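You operate a simulated robot arm through the tools that you are given. There is no shell and no other tool. Be economical: measure what you need, move in short steps, check, and stop when the job is done.

You are at the controls of a simulated two-armed robot. One attempt, no reset.

## Task
On the top of the packing table, fold the striped cloth in half, so that its two long edges meet.

The check looks at the end state, three seconds after you hand in, the way a careful person would. Anything else that was tipped, shoved, dropped, spilled or broken makes it a failure. Flat cloth is picked up by pressing the open fingertips on it (5 to 10 N) and closing them slowly along it; thin cloth reads only 2 to 8 mm in the jaws.

## Robot
Two 7-joint arms with two-finger parallel grippers on one trunk, on a base that drives. Base frame: it is fixed to the floor where the robot stands at the start and does not move with it; the origin is under the middle of the robot, x ahead of it, y to its left, z up; the surface under the hand at the start is at about z = 74. Readings come in cm, degrees, newtons and seconds.
The left shoulder is at the start at [8, 13.1, 94.7], the right one opposite. With the tool pointing down near the work surface each hand reaches from about 40 to 86 cm from the robot's upright axis, wherever it stands, measured 20 degrees to its own side. Places, roughly: top of the packing table [80, -30, 70]. Payload 1.57 kg a hand.
Tool frame (each hand has its own): the origin (TCP) lies between the finger pads and is the grasp point; the fingertips stand 3 cm ahead of it; z points along the fingers, y is the line along which they close. Largest opening 11 cm; finger width 2.4, thickness 1.2; the body of the gripper, 4.8 by 11.2 cm, starts 7.8 cm behind the TCP.
Orientation is that of the tool frame in the base frame, as a unit quaternion [x, y, z, w]. With the fingers straight down and closing along the base's y, the tool's x points along the base's -x, its y along +y and its z along -z.

## Interface
- The arms move only by the tool servo_tool. It takes "left_motion", "right_motion" or both (then of equal length, played together; a hand with none holds still); each is a list of rows, each an object (a shift or turn left out is 0, a gripper value left out holds the last) with "fingers": the finger opening in cm, from 0 to 11; "linear": the shift along the tool's x, y, z in units of 150 mm (1.0 is 150 mm), a list of three; "rot": the turn, a rotation vector about the tool's x, y, z in units of 120 degrees (1.0 is 120 degrees), a list of three. In form: [{"fingers": fingers, "linear": [tx, ty, tz], "rot": [ax, ay, az]}, ...]. A call has 1 to 12 rows; each row is the pose to reach, as a shift and turn from the pose commanded when the call began, along the tool's axes at that moment. A call with a number of a shift or a turn outside -1 to 1 is refused whole. Rows are played at 5 a second. More than 5 cm and 8.6 degrees between two rows, or a gripper value outside its range, and nothing of the call is played. A pose out of reach is approached as far as the arm can. The call stops where the force on the tool passes 40 N (or 10 N more than at its start, if that is more) or the arm is blocked; 0.2 s more then pass. Each finger travels about 10.8 cm/s and halts on what it meets, pressing with about 30 N; the grip force reading is that of the motor and also rises with nothing between the fingers. The clock runs only during rows and for 0.2 s after the last one: add rows that repeat a pose to give the fingers time. It gives the time, the measured TCP pose, the force on the tool (base axes), the opening and the grip force at its end, in the units of the frame above (readings bear some noise), with the torque about the TCP (base axes, N m) and any sound that the robot's microphone picked up.
- Cameras (640 x 400 px; columns grow to the right, rows downward): "scene" is now at [-5.43, 0.79, 141.75]; the picture's right is [0.10, -0.99, 0.00], its down [-0.60, -0.06, -0.80] and it looks along [0.79, 0.08, -0.60] (base axes); focal length 261 px, centre (320, 200). "left" rides on the left gripper at [7, -1.6, -14.1] in its tool frame; the picture's right is [0.23, 0.97, 0.00], its down [-0.86, 0.20, -0.48] and it looks along [-0.47, 0.11, 0.88] (tool axes); focal length 222 px, centre (320, 200). "right" rides on the right gripper at [7, 1.6, -14.1] in its tool frame; the picture's right is [-0.23, 0.97, 0.00], its down [-0.86, -0.20, -0.48] and it looks along [-0.47, -0.11, 0.88] (tool axes); focal length 222 px, centre (320, 200). There is no depth. A picture from a camera that has moved, and an enlarged one, comes with that camera's place and axes in the base frame and with its lens.
- capture(camera): a new picture of that camera. It takes no simulated time.
- roll_base(legs): drives the robot by 1 to 6 legs, each [ahead, left, turn to the left] in cm, cm and degrees, along the robot's own axes; the way and the turn of a leg run together, so that a leg with both is an arc; at most 150 cm and 180 degrees a leg. The arms and the cameras ride along, it lands a little off, and it stops where it bumps. It gives what a move gives.
- aim_head(pan, tilt): turns the head with the scene camera to pan (to the left, within 109 degrees either way) and tilt (down, from -29 to 69), counted from straight ahead of the robot. It gives what a move gives.
- enlarge(camera, box): a new picture of the part [left, top, right, bottom] of that camera's present view, enlarged. It takes no simulated time.
- finish_job(): hands the job in; it is judged then, once.

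Go step by step. Nothing tells you exact positions but the pictures and the camera data: compare them with the known pose of the tool, close in by small moves and look again before you grip or let go. The budget is 120 turns and 88 pictures, counting those below and the enlarged ones. Unless the task says otherwise, let go and move clear before handing in, and close with one line.

The tools are called after "Request:" as a command line: name --argument value ..., lists and objects as JSON in quotes. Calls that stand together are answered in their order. servo_tool: Moves the arms, as the interface text tells. Its arguments: {"type":"object","properties":{"left_motion":{"type":"array","items":{"type":"object","properties":{"fingers":{"type":"number"},"linear":{"type":"array","items":{"type":"number"}},"rot":{"type":"array","items":{"type":"number"}}}}},"right_motion":{"type":"array","items":{"type":"object","properties":{"fingers":{"type":"number"},"linear":{"type":"array","items":{"type":"number"}},"rot":{"type":"array","items":{"type":"number"}}}}}},"required":[]} The other tools are called the same way: roll_base (legs) drives the base; aim_head (pan, tilt) turns the head that bears the scene camera; capture (camera) takes a picture; enlarge (camera, box) takes an enlarged picture of a part of a camera's view; finish_job () hands the job in.

At the start:

```text
time: 0.0
left_ee_pos: [61.88, 39.68, 93.37]
left_ee_rot: [0.0, 1.0, 0.0, 0.0]
left_force: [-0.1, -0.5, 0.4]
left_moment: [-0.02, -0.02, 0.01]
left_opening: 11.02
left_finger_force: 0.1
right_ee_pos: [54.37, -14.12, 87.53]
right_ee_rot: [0.0, 1.0, 0.0, 0.0]
right_force: [-0.5, -0.1, 0.4]
right_moment: [-0.04, 0.01, 0.01]
right_opening: 11.0
right_finger_force: 0.1
robot x, y, heading: [-0.07, 0.07, -0.3]
head pan, tilt: [5.8, 37.1]
```

scene: 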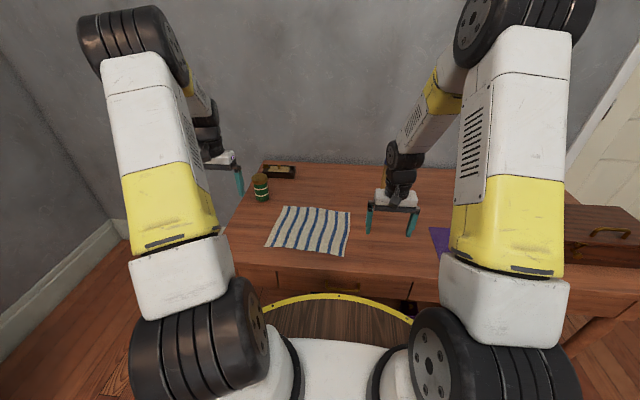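
right: 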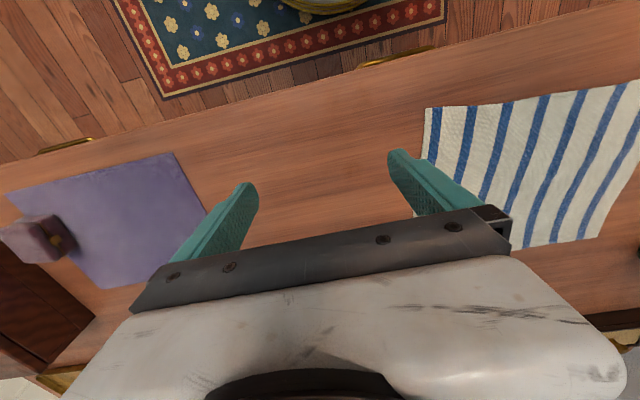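
left: 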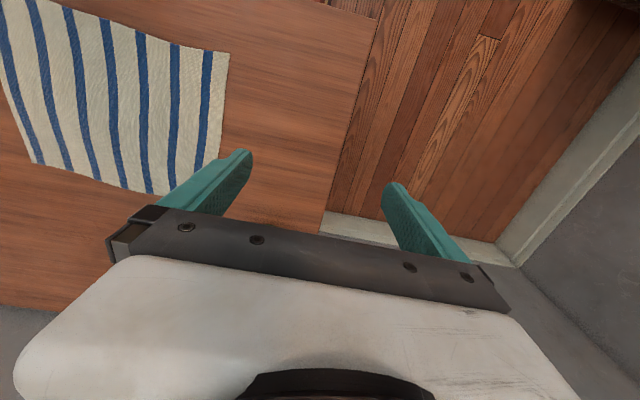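

I see the striped cloth on the table in front of the robot, slightly left, with a can and a box behind it. I'll take an enlarged picture to find its corners.

Request:
enlarge --camera "scene" --box '[230, 150, 390, 270]'

```text
3.33 times, centred on (310, 210) of scene
camera zoom: at [-5.43, 0.79, 141.75], right [0.1, -0.99, 0.0], down [-0.6, -0.06, -0.8], along [0.79, 0.08, -0.6], focal length 870 px, centre (353, 167)
```

zoom: 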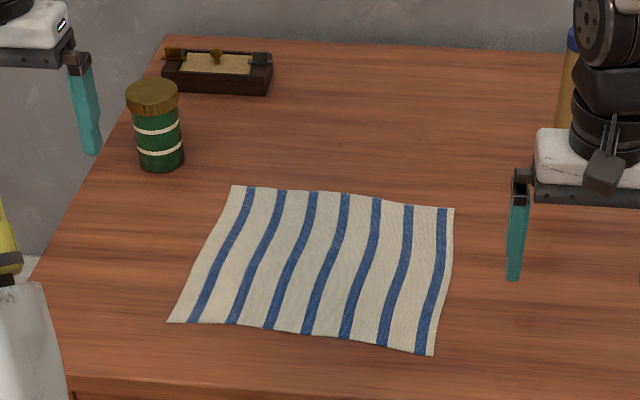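

The cloth is about 27.7 × 23.3 cm. Its far long edge runs from about (78.4, 24) to (76.5, -3.6) and its near one from about (55.2, 25.9) to (53.3, -1.6). I plan to pinch both far corners with the fingers closing across the edge and bring them to the near edge. First I turn both hands by about 90° and bring them over the cloth, staying high.

Request:
servo_tool --left_motion '[{"linear": [-0.072, -0.078, 0], "rot": [0, 0, 0.0653]}, {"linear": [-0.144, -0.156, 0], "rot": [0, 0, 0.1306]}, {"linear": [-0.217, -0.233, 0], "rot": [0, 0, 0.1958]}, {"linear": [-0.289, -0.311, 0], "rot": [0, 0, 0.2611]}, {"linear": [-0.361, -0.389, 0], "rot": [0, 0, 0.3264]}, {"linear": [-0.433, -0.467, 0], "rot": [0, 0, 0.3917]}, {"linear": [-0.506, -0.544, 0], "rot": [0, 0, 0.4569]}, {"linear": [-0.578, -0.622, 0], "rot": [0, 0, 0.5222]}, {"linear": [-0.65, -0.7, 0], "rot": [0, 0, 0.5875]}, {"linear": [-0.722, -0.778, 0], "rot": [0, 0, 0.6528]}, {"linear": [-0.795, -0.855, 0], "rot": [0, 0, 0.7181]}, {"linear": [-0.867, -0.933, 0], "rot": [0, 0, 0.7833]}]' --right_motion '[{"linear": [-0.072, 0.044, 0], "rot": [0, 0, -0.0597]}, {"linear": [-0.144, 0.089, 0], "rot": [0, 0, -0.1194]}, {"linear": [-0.217, 0.133, 0], "rot": [0, 0, -0.1792]}, {"linear": [-0.289, 0.178, 0], "rot": [0, 0, -0.2389]}, {"linear": [-0.361, 0.222, 0], "rot": [0, 0, -0.2986]}, {"linear": [-0.433, 0.267, 0], "rot": [0, 0, -0.3583]}, {"linear": [-0.506, 0.311, 0], "rot": [0, 0, -0.4181]}, {"linear": [-0.578, 0.356, 0], "rot": [0, 0, -0.4778]}, {"linear": [-0.65, 0.4, 0], "rot": [0, 0, -0.5375]}, {"linear": [-0.722, 0.444, 0], "rot": [0, 0, -0.5972]}, {"linear": [-0.795, 0.489, 0], "rot": [0, 0, -0.6569]}, {"linear": [-0.867, 0.533, 0], "rot": [0, 0, -0.7167]}]'

```text
time: 2.6
left_ee_pos: [75.02, 25.58, 93.27]
left_ee_rot: [0.731, 0.682, 0.001, 0.0]
left_force: [-0.4, -0.2, -0.2]
left_moment: [0.0, -0.06, 0.01]
left_opening: 11.0
left_finger_force: 0.1
right_ee_pos: [67.2, -6.07, 87.43]
right_ee_rot: [-0.683, 0.731, -0.001, 0.0]
right_force: [-0.5, 0.9, -0.1]
right_moment: [0.0, -0.04, -0.02]
right_opening: 11.01
right_finger_force: 0.1
robot x, y, heading: [-0.13, -0.1, -0.1]
head pan, tilt: [5.8, 37.1]
```

Both hands turned as commanded. Next I move them above the far corners and half close the fingers.

Request:
servo_tool --left_motion '[{"fingers": 4, "linear": [-0.07, 0.038, 0.18]}, {"linear": [-0.14, 0.077, 0.36]}, {"linear": [-0.213, 0.115, 0.553]}, {"linear": [-0.213, 0.115, 0.553]}]' --right_motion '[{"fingers": 4, "linear": [-0.105, -0.164, 0.12]}, {"linear": [-0.21, -0.329, 0.24]}, {"linear": [-0.315, -0.493, 0.36]}, {"linear": [-0.315, -0.493, 0.36]}]'

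Request:
capture --camera "left"

Request:
capture --camera "right"

Request:
capture --camera "scene"

```text
time: 3.6
left_ee_pos: [76.47, 21.99, 84.96]
left_ee_rot: [0.731, 0.682, 0.001, 0.0]
left_force: [-0.4, -1.0, 0.6]
left_moment: [0.0, -0.03, -0.03]
left_opening: 3.99
left_finger_force: 0.2
right_ee_pos: [74.92, -1.75, 82.19]
right_ee_rot: [-0.682, 0.731, 0.001, 0.001]
right_force: [-0.4, 0.2, -0.5]
right_moment: [0.01, -0.01, 0.01]
right_opening: 4.01
right_finger_force: 0.1
robot x, y, heading: [0.1, 0.36, 0.3]
head pan, tilt: [5.8, 37.1]
```

```text
83 pictures are left
camera left: at [75.32, 29.04, 99.19], right [0.99, 0.16, 0.0], down [0.14, -0.87, 0.48], along [0.08, -0.47, -0.88], focal length 222 px, centre (320, 200)
```

left: 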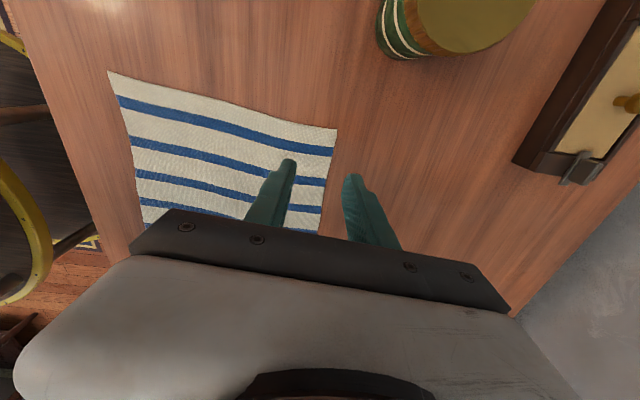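

```text
82 pictures are left
camera right: at [72.95, -8.63, 96.36], right [-0.96, 0.29, 0.0], down [0.26, 0.84, 0.48], along [0.14, 0.46, -0.88], focal length 222 px, centre (320, 200)
```

right: 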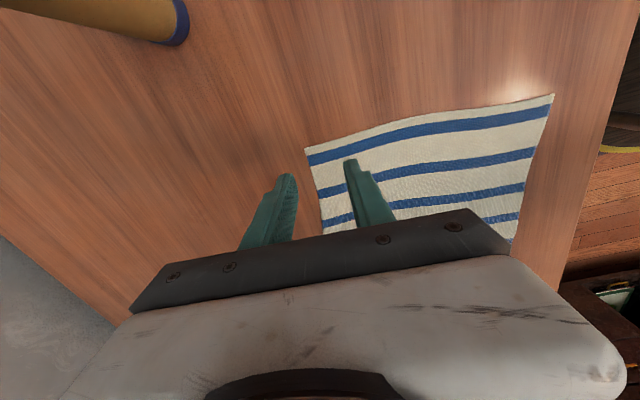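

```text
81 pictures are left
camera scene: at [-5.44, 0.78, 141.75], right [0.1, -0.99, 0.0], down [-0.6, -0.06, -0.8], along [0.79, 0.08, -0.6], focal length 261 px, centre (320, 200)
```

scene: 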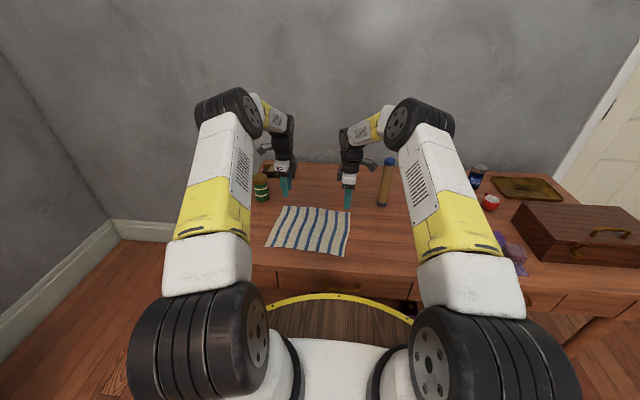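

Wrist views put the far corners at about (78.1, 24.2) and (76.4, -3.2), which agrees with the scene view. I descend with narrowed fingers to just above the cloth.

Request:
servo_tool --left_motion '[{"fingers": 2.6, "linear": [0.033, 0, 0.22]}, {"linear": [0.033, 0, 0.42]}, {"linear": [0.033, 0, 0.46]}]' --right_motion '[{"fingers": 2.6, "linear": [0, 0, 0.13]}, {"linear": [0, 0, 0.24]}, {"linear": [0, 0, 0.28]}]'

Request:
capture --camera "left"

Request:
capture --camera "right"

```text
time: 4.4
left_ee_pos: [76.32, 22.79, 78.14]
left_ee_rot: [0.731, 0.682, 0.0, -0.001]
left_force: [-0.5, 0.2, -0.1]
left_moment: [0.0, 0.0, 0.01]
left_opening: 2.58
left_finger_force: 0.0
right_ee_pos: [74.94, -1.7, 78.07]
right_ee_rot: [-0.682, 0.731, 0.0, 0.0]
right_force: [0.7, 0.2, 0.8]
right_moment: [0.0, -0.05, 0.0]
right_opening: 2.59
right_finger_force: 0.1
robot x, y, heading: [0.19, 0.39, 0.2]
head pan, tilt: [5.8, 37.1]
```

```text
80 pictures are left
camera left: at [75.28, 29.72, 92.31], right [0.99, 0.16, 0.0], down [0.14, -0.87, 0.48], along [0.08, -0.47, -0.88], focal length 222 px, centre (320, 200)
```

left: 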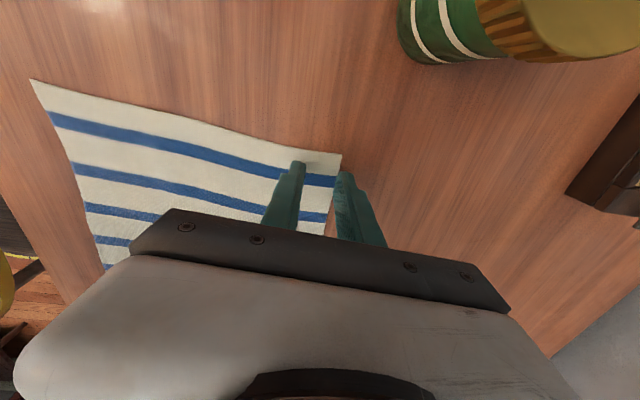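

```text
79 pictures are left
camera right: at [72.9, -8.61, 92.11], right [-0.96, 0.29, 0.0], down [0.26, 0.84, 0.48], along [0.14, 0.46, -0.88], focal length 222 px, centre (320, 200)
```

right: 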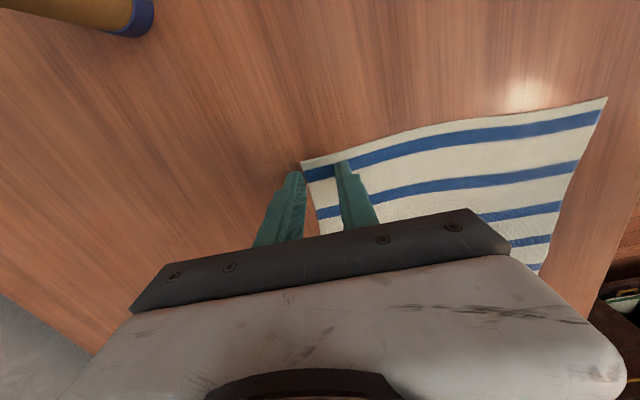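

The outer fingertips are right at the edge, so I shift a few millimetres inward and press down gently.

Request:
servo_tool --left_motion '[{"linear": [0, -0.02, 0.02]}, {"linear": [0, -0.02, 0.05]}, {"linear": [0, -0.02, 0.06]}]' --right_motion '[{"linear": [0, 0.033, 0.02]}, {"linear": [0, 0.033, 0.05]}, {"linear": [0, 0.033, 0.06]}]'

```text
time: 5.2
left_ee_pos: [76.14, 22.95, 77.25]
left_ee_rot: [0.731, 0.682, 0.0, 0.0]
left_force: [-0.3, -0.3, 0.4]
left_moment: [0.02, 0.0, 0.02]
left_opening: 2.59
left_finger_force: 0.0
right_ee_pos: [74.55, -1.66, 77.19]
right_ee_rot: [-0.682, 0.731, -0.001, 0.001]
right_force: [-4.3, -1.2, 19.8]
right_moment: [-0.1, 0.31, -0.02]
right_opening: 2.62
right_finger_force: 0.5
robot x, y, heading: [0.1, -0.42, -0.1]
head pan, tilt: [5.8, 37.1]
```

The right hand presses with 20 N and the left isn't touching yet, so I adjust both.

Request:
servo_tool --left_motion '[{"linear": [0, 0, 0.003]}, {"linear": [0, 0, 0.006]}]' --right_motion '[{"linear": [0, 0, -0.003]}, {"linear": [0, 0, -0.006]}]'

```text
time: 5.8
left_ee_pos: [76.09, 22.82, 77.14]
left_ee_rot: [0.731, 0.682, 0.001, 0.0]
left_force: [0.4, -1.0, 3.3]
left_moment: [-0.01, -0.02, 0.02]
left_opening: 2.57
left_finger_force: 0.0
right_ee_pos: [74.61, -1.82, 77.11]
right_ee_rot: [-0.682, 0.731, 0.0, 0.002]
right_force: [2.4, 3.2, 16.0]
right_moment: [0.01, 0.06, -0.04]
right_opening: 2.62
right_finger_force: 0.1
robot x, y, heading: [-0.08, 0.32, -0.1]
head pan, tilt: [5.8, 37.1]
```

Left reads 3 N and right 16 N. I trim both towards about 8 N first.

Request:
servo_tool --left_motion '[{"linear": [0, 0, 0.004]}, {"linear": [0, 0, 0.006]}]' --right_motion '[{"linear": [0, 0, -0.005]}, {"linear": [0, 0, -0.009]}]'

```text
time: 6.4
left_ee_pos: [75.96, 22.94, 77.24]
left_ee_rot: [0.732, 0.682, 0.0, 0.002]
left_force: [-2.2, -3.1, 12.8]
left_moment: [-0.08, 0.08, 0.02]
left_opening: 2.61
left_finger_force: 0.0
right_ee_pos: [74.47, -1.72, 77.16]
right_ee_rot: [-0.681, 0.732, 0.0, -0.001]
right_force: [0.7, 2.6, 5.5]
right_moment: [0.06, -0.02, 0.01]
right_opening: 2.59
right_finger_force: 0.1
robot x, y, heading: [0.04, -0.14, -0.2]
head pan, tilt: [5.8, 37.1]
```

Contact is now 13 N on the left and 5.5 N on the right. I ease the left a little and close both slowly.

Request:
servo_tool --left_motion '[{"fingers": 2.6, "linear": [0, 0, -0.002]}, {"fingers": 2.2, "linear": [0, 0, -0.002]}, {"fingers": 1.8, "linear": [0, 0, -0.002]}, {"fingers": 1.4, "linear": [0, 0, -0.002]}, {"fingers": 1.0, "linear": [0, 0, -0.002]}, {"fingers": 0.6, "linear": [0, 0, -0.002]}, {"fingers": 0.3, "linear": [0, 0, -0.002]}, {"fingers": 0, "linear": [0, 0, -0.002]}, {"fingers": 0, "linear": [0, 0, -0.002]}, {"fingers": 0, "linear": [0, 0, -0.002]}]' --right_motion '[{"fingers": 2.6, "linear": [0, 0, 0.001]}, {"fingers": 2.2, "linear": [0, 0, 0.001]}, {"fingers": 1.8, "linear": [0, 0, 0.001]}, {"fingers": 1.4, "linear": [0, 0, 0.001]}, {"fingers": 1.0, "linear": [0, 0, 0.001]}, {"fingers": 0.6, "linear": [0, 0, 0.001]}, {"fingers": 0.3, "linear": [0, 0, 0.001]}, {"fingers": 0, "linear": [0, 0, 0.001]}, {"fingers": 0, "linear": [0, 0, 0.001]}, {"fingers": 0, "linear": [0, 0, 0.001]}]'

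Request:
capture --camera "left"

Request:
capture --camera "right"

```text
time: 8.6
left_ee_pos: [76.09, 22.93, 77.06]
left_ee_rot: [0.732, 0.682, 0.0, 0.0]
left_force: [-0.5, 1.3, 13.1]
left_moment: [0.09, 0.04, -0.02]
left_opening: 0.23
left_finger_force: 23.4
right_ee_pos: [74.61, -1.76, 77.34]
right_ee_rot: [-0.682, 0.732, 0.0, 0.0]
right_force: [0.0, 0.7, -0.9]
right_moment: [-0.01, -0.04, 0.02]
right_opening: 0.18
right_finger_force: 22.9
robot x, y, heading: [0.13, -0.07, -0.3]
head pan, tilt: [5.8, 37.1]
```

```text
78 pictures are left
camera left: at [74.92, 29.93, 91.29], right [0.99, 0.16, 0.0], down [0.14, -0.87, 0.48], along [0.08, -0.47, -0.88], focal length 222 px, centre (320, 200)
```

left: 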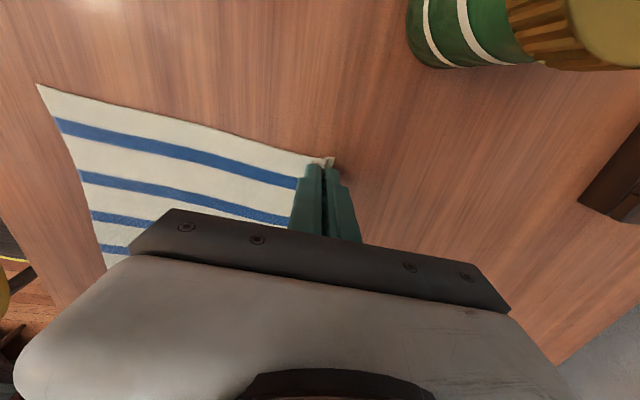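

```text
77 pictures are left
camera right: at [72.41, -8.7, 91.46], right [-0.96, 0.29, 0.0], down [0.26, 0.84, 0.48], along [0.14, 0.46, -0.88], focal length 222 px, centre (320, 200)
```

right: 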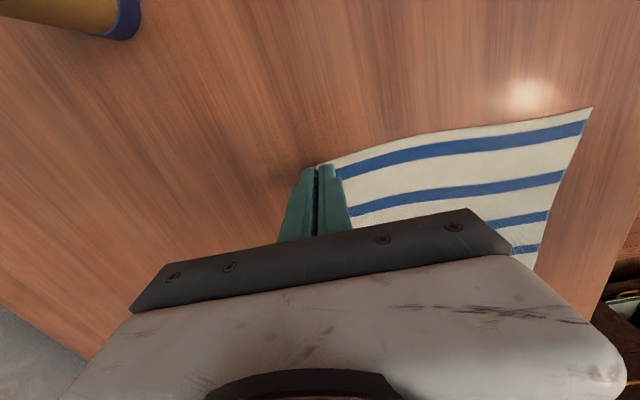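

Both openings read about 2 mm, which is consistent with cloth in the jaws. I lift a little to check.

Request:
servo_tool --left_motion '[{"linear": [0, 0, -0.1]}, {"linear": [0, 0, -0.2]}, {"linear": [0, 0, -0.3]}]' --right_motion '[{"linear": [0, 0, -0.1]}, {"linear": [0, 0, -0.2]}, {"linear": [0, 0, -0.3]}]'

Request:
capture --camera "left"

Request:
capture --camera "right"

Request:
enlarge --camera "scene" --box '[230, 150, 390, 270]'

```text
time: 9.4
left_ee_pos: [76.15, 22.9, 81.49]
left_ee_rot: [0.731, 0.683, -0.001, -0.001]
left_force: [0.1, 0.1, 0.3]
left_moment: [-0.01, 0.0, 0.0]
left_opening: 0.2
left_finger_force: 23.6
right_ee_pos: [74.37, -1.75, 81.51]
right_ee_rot: [-0.682, 0.731, 0.0, 0.0]
right_force: [0.9, -0.1, 0.2]
right_moment: [-0.02, -0.01, -0.02]
right_opening: 0.21
right_finger_force: 23.6
robot x, y, heading: [-0.22, 0.02, -0.1]
head pan, tilt: [5.8, 37.1]
```

```text
76 pictures are left
camera left: at [75.05, 29.84, 95.72], right [0.99, 0.16, 0.0], down [0.14, -0.87, 0.48], along [0.07, -0.47, -0.88], focal length 222 px, centre (320, 200)
```

left: 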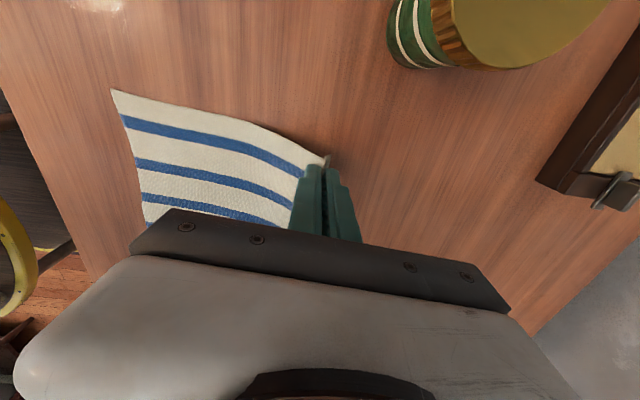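

```text
75 pictures are left
camera right: at [72.42, -8.69, 95.85], right [-0.96, 0.29, 0.0], down [0.26, 0.84, 0.48], along [0.14, 0.46, -0.88], focal length 222 px, centre (320, 200)
```

right: 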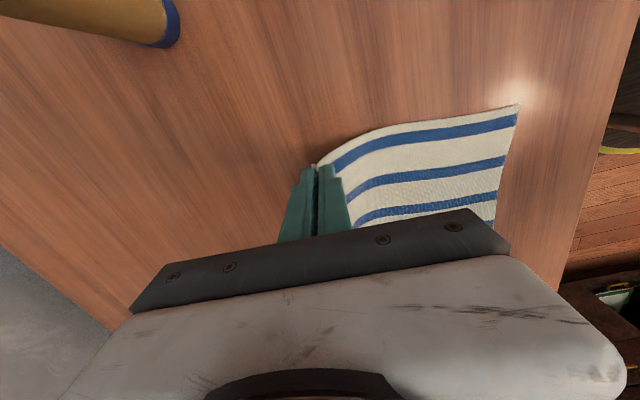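

```text
3.33 times, centred on (310, 210) of scene
camera zoom: at [-5.4, 0.79, 141.75], right [0.1, -0.99, 0.0], down [-0.6, -0.06, -0.8], along [0.79, 0.08, -0.6], focal length 870 px, centre (353, 167)
```

zoom: 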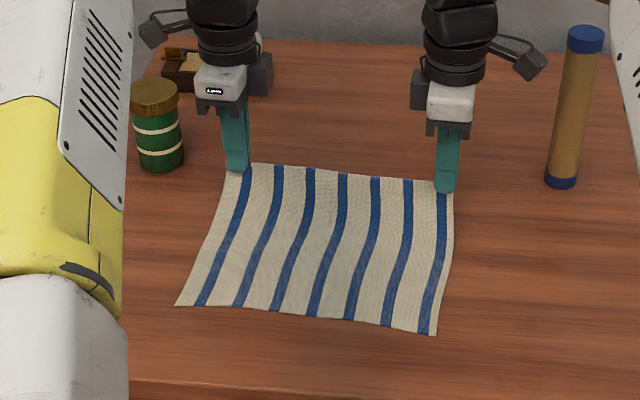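

Both corners are held and lift cleanly. The near edge has slid a bit forward to about x = 57. I now carry both corners toward the robot in an arc, tilting the hands so the fingers point forward.

Request:
servo_tool --left_motion '[{"linear": [0, -0.067, -0.1]}, {"linear": [0, -0.167, -0.2]}, {"linear": [0, -0.317, -0.279], "rot": [-0.0417, 0, 0]}, {"linear": [0, -0.468, -0.31], "rot": [-0.0833, 0, 0]}, {"linear": [0, -0.618, -0.313], "rot": [-0.125, 0, 0]}, {"linear": [0, -0.769, -0.295], "rot": [-0.1667, 0, 0]}, {"linear": [0, -0.918, -0.248], "rot": [-0.2083, 0, 0]}]' --right_motion '[{"linear": [0, 0.067, -0.1]}, {"linear": [0, 0.167, -0.2]}, {"linear": [0, 0.317, -0.279], "rot": [0.0417, 0, 0]}, {"linear": [0, 0.468, -0.31], "rot": [0.0833, 0, 0]}, {"linear": [0, 0.618, -0.313], "rot": [0.125, 0, 0]}, {"linear": [0, 0.769, -0.295], "rot": [0.1667, 0, 0]}, {"linear": [0, 0.918, -0.248], "rot": [0.2083, 0, 0]}]'

Request:
capture --camera "left"

Request:
capture --camera "right"

Request:
enlarge --camera "scene" --box '[230, 150, 390, 270]'

```text
time: 11.0
left_ee_pos: [62.33, 23.76, 85.29]
left_ee_rot: [0.714, 0.666, 0.147, 0.159]
left_force: [0.1, -0.3, 0.0]
left_moment: [0.05, 0.03, 0.0]
left_opening: 0.23
left_finger_force: 23.8
right_ee_pos: [60.95, -1.0, 85.6]
right_ee_rot: [-0.665, 0.715, -0.158, 0.148]
right_force: [1.1, -1.3, -0.3]
right_moment: [0.03, 0.06, 0.01]
right_opening: 0.24
right_finger_force: 23.7
robot x, y, heading: [-0.37, -0.11, -0.1]
head pan, tilt: [5.8, 37.1]
```

```text
73 pictures are left
camera left: at [55.37, 31.11, 97.38], right [0.9, 0.16, 0.41], down [-0.08, -0.85, 0.52], along [0.44, -0.5, -0.75], focal length 222 px, centre (320, 200)
```

left: 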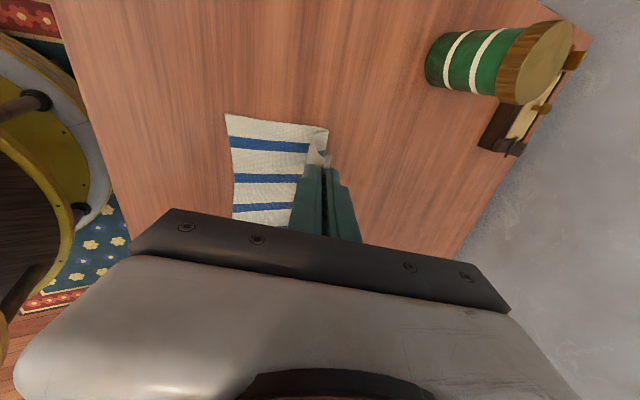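

```text
72 pictures are left
camera right: at [53.02, -7.47, 97.71], right [-0.86, 0.29, -0.41], down [0.04, 0.85, 0.52], along [0.5, 0.43, -0.75], focal length 222 px, centre (320, 200)
```

right: 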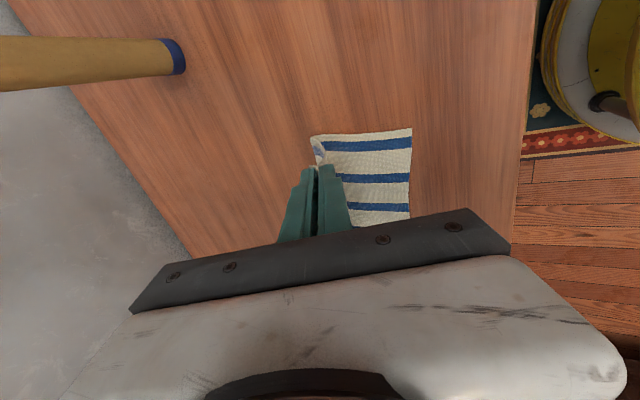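

```text
3.33 times, centred on (310, 210) of scene
camera zoom: at [-5.38, 0.75, 141.75], right [0.1, -0.99, 0.0], down [-0.6, -0.06, -0.8], along [0.79, 0.08, -0.6], focal length 870 px, centre (353, 167)
```

zoom: 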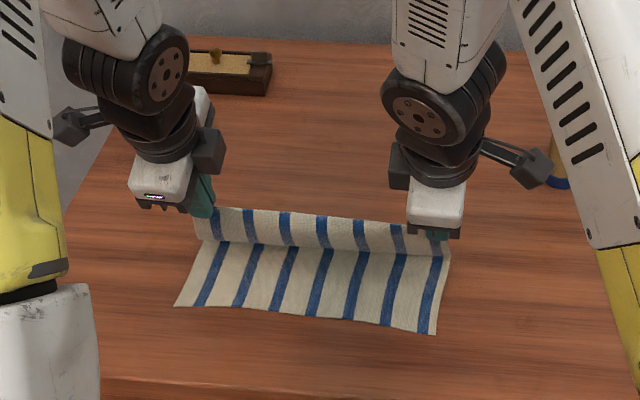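

The fold is forming nicely and the near edge is resting at about x = 57.5 (left) to 56.2 (right). I bring the held corners down toward it and stop slightly above.

Request:
servo_tool --left_motion '[{"linear": [0.004, -0.134, 0.004], "rot": [-0.03, 0, 0]}, {"linear": [0.008, -0.285, 0.058], "rot": [-0.0625, 0, 0]}, {"linear": [0.013, -0.424, 0.184], "rot": [-0.1, 0, 0]}, {"linear": [0.013, -0.504, 0.25], "rot": [-0.125, 0, 0]}]' --right_motion '[{"linear": [-0.004, 0.134, 0.004], "rot": [0.03, 0, 0]}, {"linear": [-0.008, 0.285, 0.058], "rot": [0.0625, 0, 0]}, {"linear": [-0.013, 0.424, 0.19], "rot": [0.1, 0, 0]}, {"linear": [-0.013, 0.501, 0.274], "rot": [0.125, 0, 0]}]'

Request:
capture --camera "left"

Request:
capture --camera "right"

Request:
enlarge --camera "scene" --box '[230, 170, 390, 270]'

```text
time: 11.9
left_ee_pos: [56.53, 26.82, 78.62]
left_ee_rot: [0.677, 0.661, 0.227, 0.23]
left_force: [-0.1, -0.9, -0.6]
left_moment: [0.0, 0.0, 0.01]
left_opening: 0.0
left_finger_force: 21.2
right_ee_pos: [59.47, -6.87, 82.87]
right_ee_rot: [-0.554, 0.759, -0.237, 0.248]
right_force: [0.2, 0.1, 1.3]
right_moment: [-0.02, 0.01, 0.0]
right_opening: 0.21
right_finger_force: 23.7
robot x, y, heading: [0.12, 0.14, -0.2]
head pan, tilt: [5.8, 37.1]
stopped in row 4 (right hand): the arm was blocked; the commanded pose is now the measured one
```

```text
70 pictures are left
camera left: at [46.66, 33.92, 88.87], right [0.78, 0.21, 0.6], down [-0.15, -0.85, 0.5], along [0.61, -0.48, -0.63], focal length 222 px, centre (320, 200)
```

left: 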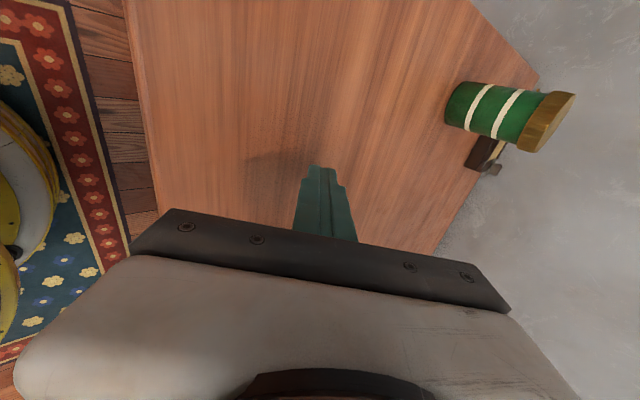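

```text
69 pictures are left
camera right: at [47.52, -12.09, 91.83], right [-0.64, 0.49, -0.59], down [0.06, 0.8, 0.59], along [0.76, 0.34, -0.55], focal length 222 px, centre (320, 200)
```

right: 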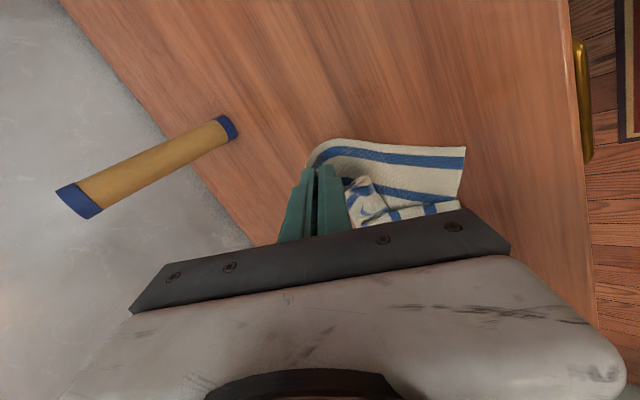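

```text
4.00 times, centred on (310, 220) of scene
camera zoom: at [-5.44, 0.79, 141.74], right [0.1, -0.99, 0.0], down [-0.6, -0.06, -0.8], along [0.79, 0.08, -0.6], focal length 1044 px, centre (360, 120)
```

zoom: 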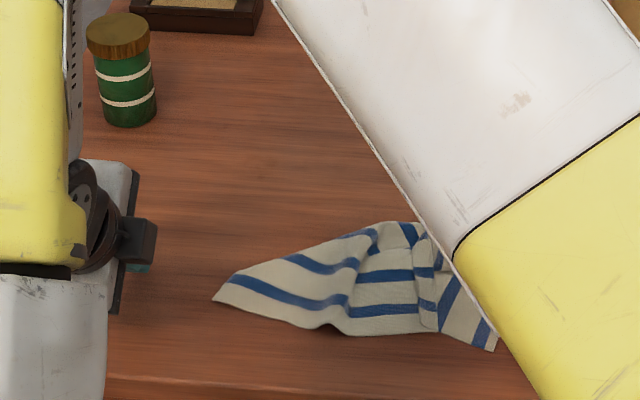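

The right arm ran into a limit and swung sideways. It pulled the cloth out of the left hand. I take a full scene view before untangling.

Request:
capture --camera "scene"

```text
67 pictures are left
camera scene: at [-5.44, 0.79, 141.74], right [0.1, -0.99, 0.0], down [-0.6, -0.06, -0.8], along [0.79, 0.08, -0.6], focal length 261 px, centre (320, 200)
```

scene: 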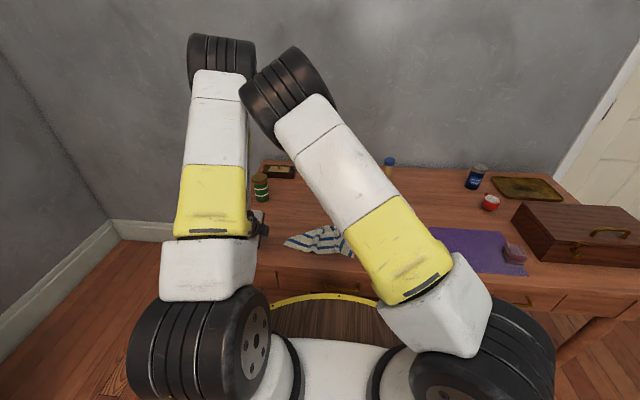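

The two elbows have met. I first move the left hand up and outward, undoing its tilt, with the right hand still.

Request:
servo_tool --left_motion '[{"linear": [0.06, 0.066, -0.084], "rot": [0.06, 0, 0]}, {"linear": [0.13, 0.13, -0.168], "rot": [0.12, 0, 0]}, {"linear": [0.2, 0.2, -0.25], "rot": [0.18, 0, 0]}, {"linear": [0.26, 0.27, -0.336], "rot": [0.24, 0, 0]}, {"linear": [0.33, 0.33, -0.42], "rot": [0.31, 0, 0]}]'

Request:
capture --camera "scene"

```text
time: 13.2
left_ee_pos: [56.48, 31.61, 86.7]
left_ee_rot: [0.715, 0.699, 0.004, 0.001]
left_force: [1.2, 0.1, 0.2]
left_moment: [0.02, -0.01, -0.01]
left_opening: 0.0
left_finger_force: 21.1
right_ee_pos: [59.51, -6.94, 82.77]
right_ee_rot: [-0.555, 0.758, -0.236, 0.249]
right_force: [-0.5, 0.2, 0.7]
right_moment: [-0.03, 0.02, 0.05]
right_opening: 0.18
right_finger_force: 23.7
robot x, y, heading: [-0.02, 0.21, -0.2]
head pan, tilt: [5.8, 37.1]
```

```text
66 pictures are left
camera scene: at [-5.44, 0.78, 141.74], right [0.1, -0.99, 0.0], down [-0.6, -0.06, -0.8], along [0.79, 0.08, -0.6], focal length 261 px, centre (320, 200)
```

scene: 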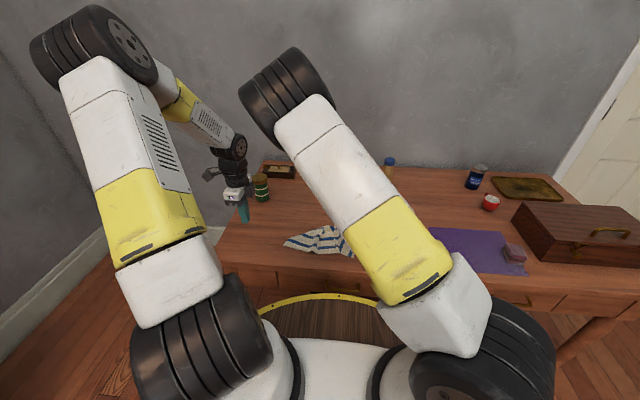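

Left arm is clear. Now I undo the right hand's tilt while raising it slightly, with the cloth still in its grip.

Request:
servo_tool --right_motion '[{"linear": [0, -0.02, -0.025], "rot": [-0.0668, 0, 0]}, {"linear": [0, -0.05, -0.06], "rot": [-0.1336, 0, 0]}, {"linear": [0, -0.08, -0.09], "rot": [-0.2, 0, 0]}, {"linear": [0, -0.1, -0.12], "rot": [-0.267, 0, 0]}, {"linear": [0, -0.129, -0.153], "rot": [-0.334, 0, 0]}]'

Request:
capture --camera "scene"

```text
time: 14.3
left_ee_pos: [56.46, 31.58, 86.68]
left_ee_rot: [0.715, 0.699, 0.004, 0.001]
left_force: [-0.6, 0.8, -0.4]
left_moment: [0.02, 0.01, 0.0]
left_opening: 0.0
left_finger_force: 21.2
right_ee_pos: [59.65, -7.24, 85.88]
right_ee_rot: [-0.607, 0.793, 0.038, 0.043]
right_force: [-0.3, 0.6, 0.8]
right_moment: [-0.04, -0.04, -0.01]
right_opening: 0.2
right_finger_force: 23.5
robot x, y, heading: [0.09, -0.01, -0.1]
head pan, tilt: [5.8, 37.1]
```

```text
65 pictures are left
camera scene: at [-5.45, 0.81, 141.74], right [0.1, -0.99, 0.0], down [-0.6, -0.06, -0.8], along [0.79, 0.08, -0.6], focal length 261 px, centre (320, 200)
```

scene: 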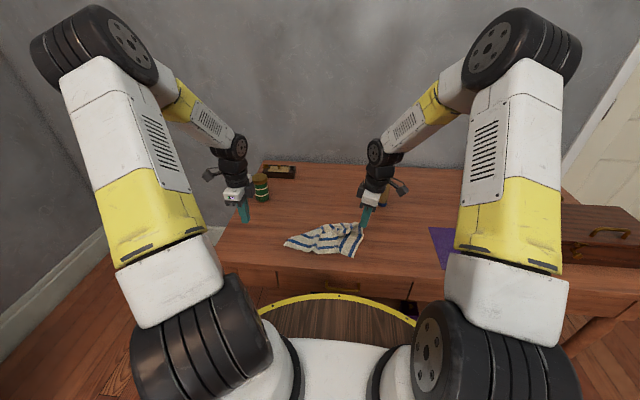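

Both arms are back in a healthy posture, and the right hand still holds a corner. I look closely at the cloth.

Request:
enlarge --camera "scene" --box '[270, 190, 390, 270]'

Request:
capture --camera "right"

Request:
capture --camera "left"

```text
5.00 times, centred on (330, 230) of scene
camera zoom: at [-5.45, 0.81, 141.74], right [0.1, -0.99, 0.0], down [-0.6, -0.06, -0.8], along [0.79, 0.08, -0.6], focal length 1304 px, centre (270, 50)
```

zoom: 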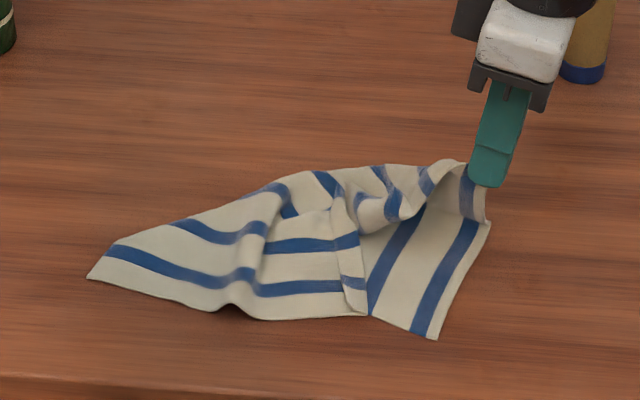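

```text
63 pictures are left
camera right: at [55.85, -15.19, 99.22], right [-0.88, 0.47, 0.03], down [0.41, 0.71, 0.57], along [0.25, 0.52, -0.82], focal length 222 px, centre (320, 200)
```

right: 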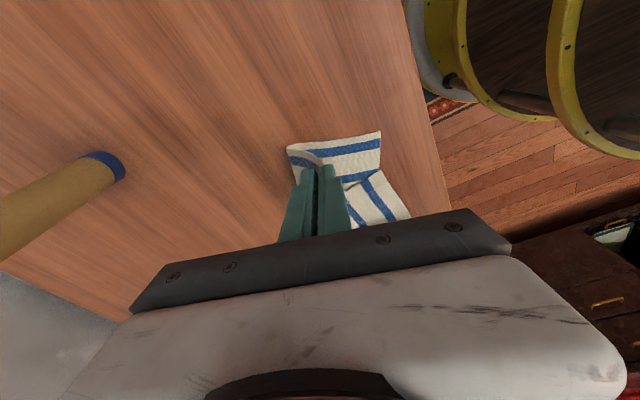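

```text
62 pictures are left
camera left: at [54.98, 38.53, 100.82], right [0.98, 0.2, 0.01], down [0.18, -0.86, 0.48], along [0.1, -0.47, -0.88], focal length 222 px, centre (320, 200)
```

left: 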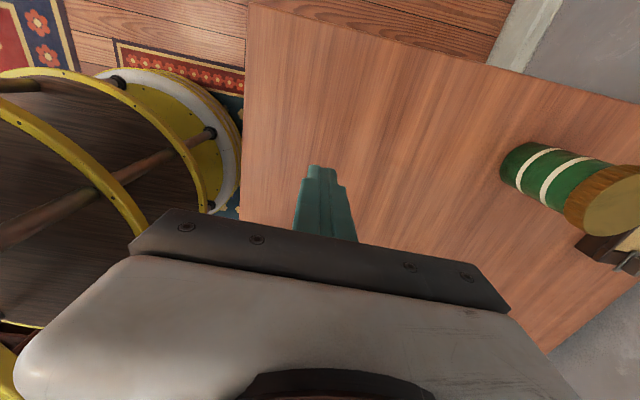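

The corner held on the right is B (far right), and corner A was flipped over and lies near (54, 0). I carry B back out to the far right to unfold the cloth.

Request:
servo_tool --right_motion '[{"linear": [-0.006, -0.148, -0.1], "rot": [0, 0.009, -0.02]}, {"linear": [-0.012, -0.295, -0.2], "rot": [0, 0.018, -0.039]}, {"linear": [-0.018, -0.443, -0.2], "rot": [0, 0.027, -0.058]}, {"linear": [-0.024, -0.59, -0.2], "rot": [0, 0.036, -0.078]}, {"linear": [-0.03, -0.738, -0.1], "rot": [0, 0.045, -0.098]}, {"linear": [-0.035, -0.886, 0.1], "rot": [0, 0.054, -0.117]}]'

Request:
enlarge --camera "scene" --box '[230, 150, 390, 270]'

```text
time: 15.8
left_ee_pos: [56.49, 31.63, 86.6]
left_ee_rot: [0.715, 0.699, 0.005, 0.002]
left_force: [-0.4, 0.3, 0.1]
left_moment: [-0.03, -0.01, 0.02]
left_opening: 0.0
left_finger_force: 21.6
right_ee_pos: [72.48, -10.41, 84.24]
right_ee_rot: [-0.699, 0.715, -0.003, 0.003]
right_force: [-0.6, 0.3, -0.2]
right_moment: [0.0, -0.04, -0.03]
right_opening: 0.21
right_finger_force: 23.5
robot x, y, heading: [0.4, 0.23, 0.0]
head pan, tilt: [5.8, 37.1]
```

```text
3.33 times, centred on (310, 210) of scene
camera zoom: at [-5.46, 0.78, 141.74], right [0.1, -0.99, 0.0], down [-0.6, -0.06, -0.8], along [0.79, 0.08, -0.6], focal length 870 px, centre (353, 167)
```

zoom: 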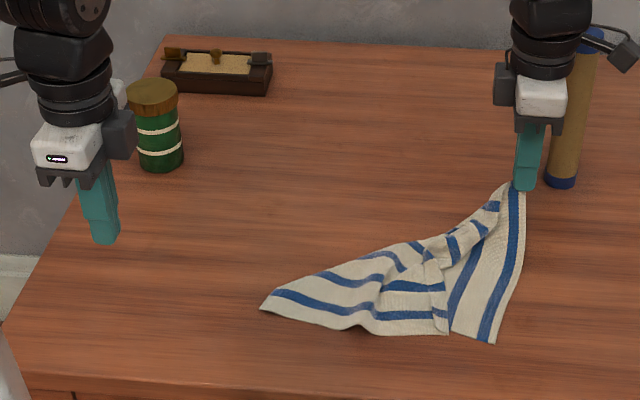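

Corner A's flap lies on the other layers, so the cleanest way is to lift the cloth by B until it hangs and unfolds by gravity. I also raise the left hand for clearance.

Request:
servo_tool --right_motion '[{"linear": [-0.05, 0.08, -0.2]}, {"linear": [-0.12, 0.18, -0.4]}, {"linear": [-0.22, 0.3, -0.6]}, {"linear": [-0.32, 0.42, -0.8]}, {"linear": [-0.42, 0.55, -1.0]}, {"linear": [-0.53, 0.667, -1.0]}]' --left_motion '[{"linear": [0, 0, -0.1]}, {"linear": [0, 0, -0.2]}, {"linear": [0, 0, -0.3]}, {"linear": [0, 0, -0.4]}, {"linear": [0, 0, -0.5]}, {"linear": [0, 0, -0.55]}]'

Request:
servo_tool --right_motion '[{"linear": [0, 0, -0.2]}, {"linear": [0, 0, -0.4]}, {"linear": [0, 0, -0.6]}, {"linear": [0, 0, -0.75]}, {"linear": [0, 0, -0.75]}, {"linear": [0, 0, -0.75]}]'

Request:
capture --camera "scene"

```text
time: 17.1
left_ee_pos: [56.64, 31.48, 94.85]
left_ee_rot: [0.715, 0.699, 0.004, 0.001]
left_force: [-0.3, 0.9, -0.4]
left_moment: [0.01, 0.03, 0.0]
left_opening: 0.0
left_finger_force: 21.5
right_ee_pos: [62.17, -2.06, 99.25]
right_ee_rot: [-0.699, 0.715, -0.002, 0.002]
right_force: [0.7, -0.2, 0.7]
right_moment: [0.0, 0.04, -0.01]
right_opening: 0.2
right_finger_force: 23.4
robot x, y, heading: [0.24, 0.21, 0.1]
head pan, tilt: [5.8, 37.1]
```

```text
time: 18.6
left_ee_pos: [56.62, 31.54, 94.82]
left_ee_rot: [0.716, 0.698, 0.004, 0.002]
left_force: [0.6, 0.3, -1.3]
left_moment: [0.02, 0.01, -0.02]
left_opening: 0.0
left_finger_force: 21.3
right_ee_pos: [62.34, -2.03, 110.27]
right_ee_rot: [-0.699, 0.715, -0.004, 0.003]
right_force: [0.8, 0.1, -0.3]
right_moment: [-0.02, 0.01, 0.0]
right_opening: 0.2
right_finger_force: 23.2
robot x, y, heading: [-0.18, -0.47, 0.2]
head pan, tilt: [5.8, 37.1]
```

```text
60 pictures are left
camera scene: at [-5.43, 0.79, 141.75], right [0.1, -0.99, 0.0], down [-0.6, -0.06, -0.8], along [0.79, 0.08, -0.6], focal length 261 px, centre (320, 200)
```

scene: 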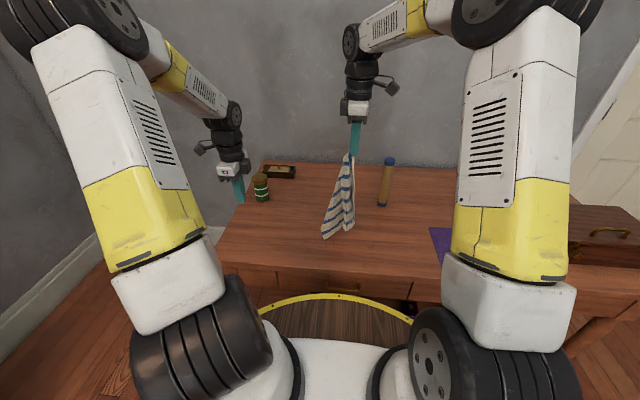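

The cloth hangs freely from B. I shift the base about 12 cm to the left so the arms work symmetrically around the cloth's place.

Request:
roll_base --legs '[[0, 12, 0]]'

Request:
enlarge --camera "scene" --box '[230, 110, 430, 260]'

```text
time: 19.8
left_ee_pos: [56.75, 43.52, 94.95]
left_ee_rot: [0.717, 0.697, 0.004, 0.001]
left_force: [0.0, -0.2, 0.7]
left_moment: [0.02, 0.03, -0.01]
left_opening: 0.02
left_finger_force: 21.4
right_ee_pos: [62.42, 9.98, 110.22]
right_ee_rot: [-0.698, 0.716, -0.003, 0.003]
right_force: [-0.1, -0.3, -0.4]
right_moment: [0.0, -0.01, -0.03]
right_opening: 0.2
right_finger_force: 23.7
robot x, y, heading: [0.02, 12.2, -0.2]
head pan, tilt: [5.8, 37.1]
```

```text
2.67 times, centred on (330, 185) of scene
camera zoom: at [-5.41, 12.8, 141.75], right [0.1, -1.0, 0.0], down [-0.6, -0.06, -0.8], along [0.79, 0.08, -0.6], focal length 696 px, centre (293, 240)
```

zoom: 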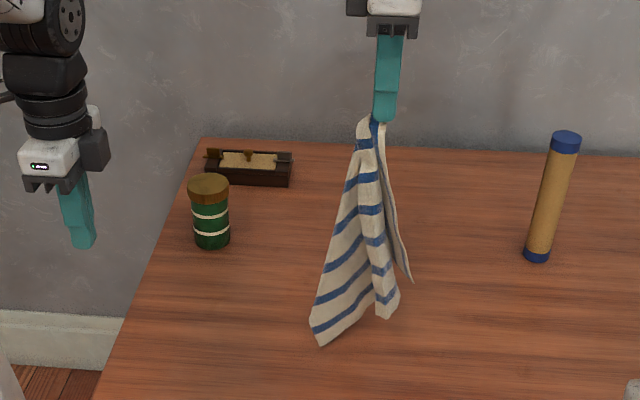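

Now I lay the cloth down: first a touch to the left, then moving B to the right and away while lowering.

Request:
servo_tool --right_motion '[{"linear": [-0.16, 0.08, 0.14]}, {"linear": [-0.333, 0.16, 0.28]}, {"linear": [-0.333, 0.16, 0.413]}, {"linear": [-0.333, 0.16, 0.413]}]'

Request:
servo_tool --right_motion '[{"linear": [0.147, -0.107, 0.16]}, {"linear": [0.293, -0.213, 0.32]}, {"linear": [0.44, -0.32, 0.48]}, {"linear": [0.587, -0.426, 0.64]}, {"linear": [0.733, -0.533, 0.8]}]'

Request:
servo_tool --right_motion '[{"linear": [0.147, -0.12, 0.173]}, {"linear": [0.293, -0.24, 0.347]}, {"linear": [0.44, -0.36, 0.52]}, {"linear": [0.587, -0.48, 0.693]}, {"linear": [0.733, -0.6, 0.867]}]'

Request:
enlarge --camera "scene" --box '[230, 130, 430, 280]'

```text
time: 20.8
left_ee_pos: [56.71, 43.44, 94.91]
left_ee_rot: [0.716, 0.698, 0.004, 0.001]
left_force: [0.1, -0.6, -0.6]
left_moment: [0.02, -0.01, 0.04]
left_opening: 0.0
left_finger_force: 21.1
right_ee_pos: [60.08, 15.06, 104.24]
right_ee_rot: [-0.699, 0.715, -0.003, 0.003]
right_force: [-0.3, -1.1, 0.9]
right_moment: [0.01, -0.03, -0.02]
right_opening: 0.2
right_finger_force: 23.5
robot x, y, heading: [0.16, 12.09, 0.1]
head pan, tilt: [5.8, 37.1]
```

```text
time: 22.0
left_ee_pos: [56.77, 43.54, 94.85]
left_ee_rot: [0.716, 0.698, 0.004, 0.002]
left_force: [-0.2, 0.3, -0.6]
left_moment: [-0.01, -0.02, 0.01]
left_opening: 0.01
left_finger_force: 21.8
right_ee_pos: [68.1, 3.86, 91.91]
right_ee_rot: [-0.698, 0.716, -0.004, 0.003]
right_force: [0.1, 0.1, -0.7]
right_moment: [-0.01, 0.01, 0.0]
right_opening: 0.2
right_finger_force: 23.5
robot x, y, heading: [-0.15, 11.72, 0.1]
head pan, tilt: [5.8, 37.1]
```

```text
time: 23.2
left_ee_pos: [56.61, 43.45, 94.9]
left_ee_rot: [0.716, 0.698, 0.004, 0.001]
left_force: [0.1, 0.0, 0.1]
left_moment: [-0.01, 0.01, -0.01]
left_opening: 0.0
left_finger_force: 20.8
right_ee_pos: [76.44, -7.49, 79.32]
right_ee_rot: [-0.698, 0.716, -0.003, 0.003]
right_force: [-0.6, 0.1, -0.4]
right_moment: [-0.05, 0.0, -0.02]
right_opening: 0.19
right_finger_force: 23.9
robot x, y, heading: [0.09, 11.96, -0.3]
head pan, tilt: [5.8, 37.1]
```

```text
2.67 times, centred on (330, 205) of scene
camera zoom: at [-5.44, 12.83, 141.74], right [0.1, -1.0, 0.0], down [-0.6, -0.06, -0.8], along [0.79, 0.08, -0.6], focal length 696 px, centre (293, 187)
```

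zoom: 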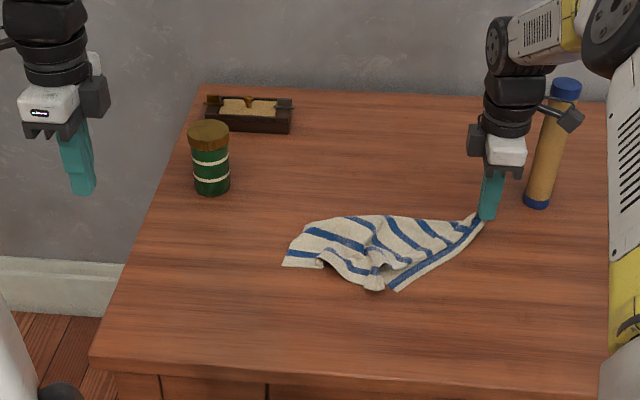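

Request:
enlarge --camera "scene" --box '[306, 192, 398, 250]'

```text
6.90 times, centred on (352, 221) of scene
camera zoom: at [-5.44, 12.83, 141.74], right [0.1, -1.0, 0.0], down [-0.6, -0.06, -0.8], along [0.79, 0.08, -0.6], focal length 1799 px, centre (99, 55)
```

zoom: 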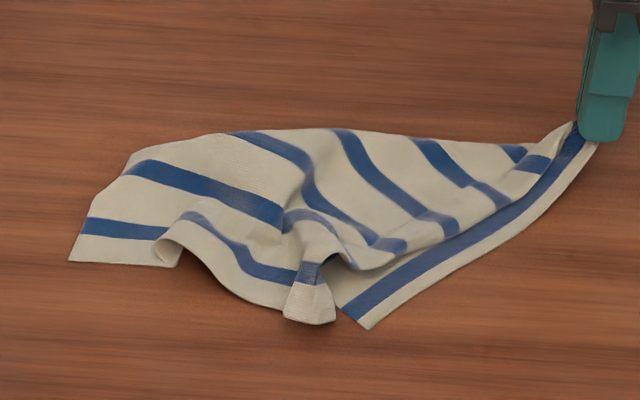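

The cloth now lies with edge AB (far edge) flipped over the DC edge. Corner A, crumpled, is at about (62, 8) and C just right of it, with B in the right hand. I turn the left hand back to close along y and bring it over to A.

Request:
servo_tool --left_motion '[{"fingers": 5, "linear": [-0.083, 0, 0], "rot": [0, 0, -0.064]}, {"linear": [-0.167, 0, 0], "rot": [0, 0, -0.128]}, {"linear": [-0.25, 0, 0], "rot": [0, 0, -0.192]}, {"linear": [-0.333, 0, 0], "rot": [0, 0, -0.256]}, {"linear": [-0.417, 0, 0], "rot": [0, 0, -0.32]}, {"linear": [-0.5, 0, 0], "rot": [0, 0, -0.383]}, {"linear": [-0.583, 0, 0], "rot": [0, 0, -0.447]}, {"linear": [-0.667, 0, 0], "rot": [0, 0, -0.511]}, {"linear": [-0.75, 0, 0], "rot": [0, 0, -0.575]}, {"linear": [-0.833, 0, 0], "rot": [0, 0, -0.639]}, {"linear": [-0.917, 0, 0], "rot": [0, 0, -0.703]}, {"linear": [-1.0, 0, 0], "rot": [0, 0, -0.767]}]'

Request:
servo_tool --left_motion '[{"linear": [-0.03, -0.25, 0.1]}, {"linear": [-0.06, -0.5, 0.2]}, {"linear": [-0.09, -0.75, 0.3]}, {"linear": [-0.12, -1.0, 0.4]}, {"linear": [-0.12, -1.0, 0.5]}]'

Request:
capture --camera "left"

```text
time: 25.8
left_ee_pos: [56.26, 28.67, 94.78]
left_ee_rot: [-0.007, 1.0, 0.002, 0.004]
left_force: [-0.5, 0.4, 0.3]
left_moment: [-0.03, 0.02, -0.02]
left_opening: 5.01
left_finger_force: 0.0
right_ee_pos: [76.41, -7.42, 79.24]
right_ee_rot: [-0.698, 0.716, -0.003, 0.004]
right_force: [-0.9, 0.1, 0.3]
right_moment: [-0.01, -0.03, 0.03]
right_opening: 0.21
right_finger_force: 23.5
robot x, y, heading: [-0.16, 11.73, 0.1]
head pan, tilt: [5.8, 37.1]
```

```text
time: 27.0
left_ee_pos: [58.41, 13.64, 87.08]
left_ee_rot: [-0.006, 1.0, 0.002, 0.003]
left_force: [0.2, 0.1, -0.1]
left_moment: [0.03, 0.03, -0.01]
left_opening: 4.99
left_finger_force: 0.1
right_ee_pos: [76.37, -7.42, 79.31]
right_ee_rot: [-0.699, 0.716, -0.002, 0.004]
right_force: [0.6, -0.8, -0.1]
right_moment: [0.01, 0.01, -0.01]
right_opening: 0.22
right_finger_force: 23.2
robot x, y, heading: [-0.53, 12.01, -0.1]
head pan, tilt: [5.8, 37.1]
```

```text
56 pictures are left
camera left: at [51.32, 11.77, 101.21], right [-0.24, 0.97, 0.0], down [0.85, 0.21, 0.49], along [0.47, 0.12, -0.87], focal length 222 px, centre (320, 200)
```

left: 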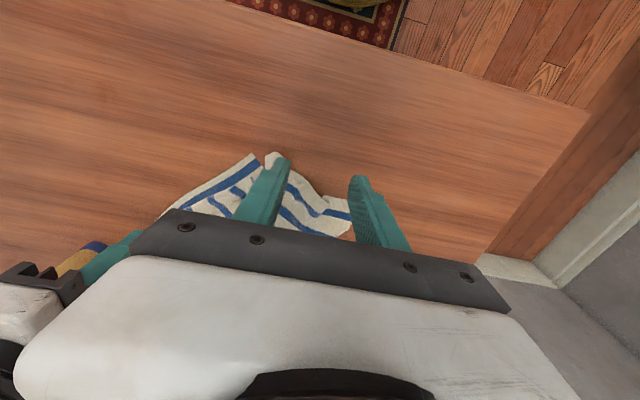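

Request:
enlarge --camera "left" --box '[200, 130, 380, 245]'

```text
3.48 times, centred on (290, 188) of left
camera zoom: at [51.32, 11.77, 101.21], right [-0.24, 0.97, 0.0], down [0.85, 0.21, 0.49], along [0.47, 0.12, -0.87], focal length 773 px, centre (424, 244)
```

zoom: 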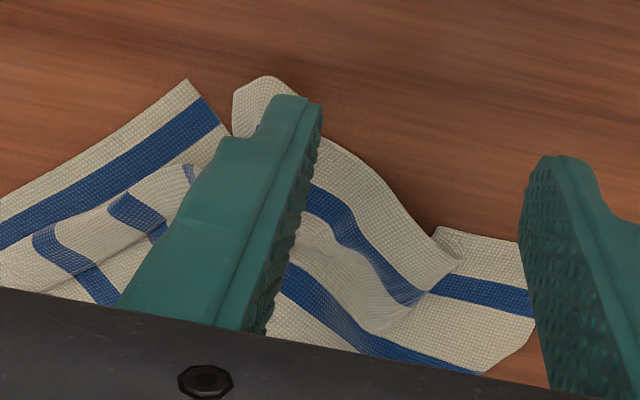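

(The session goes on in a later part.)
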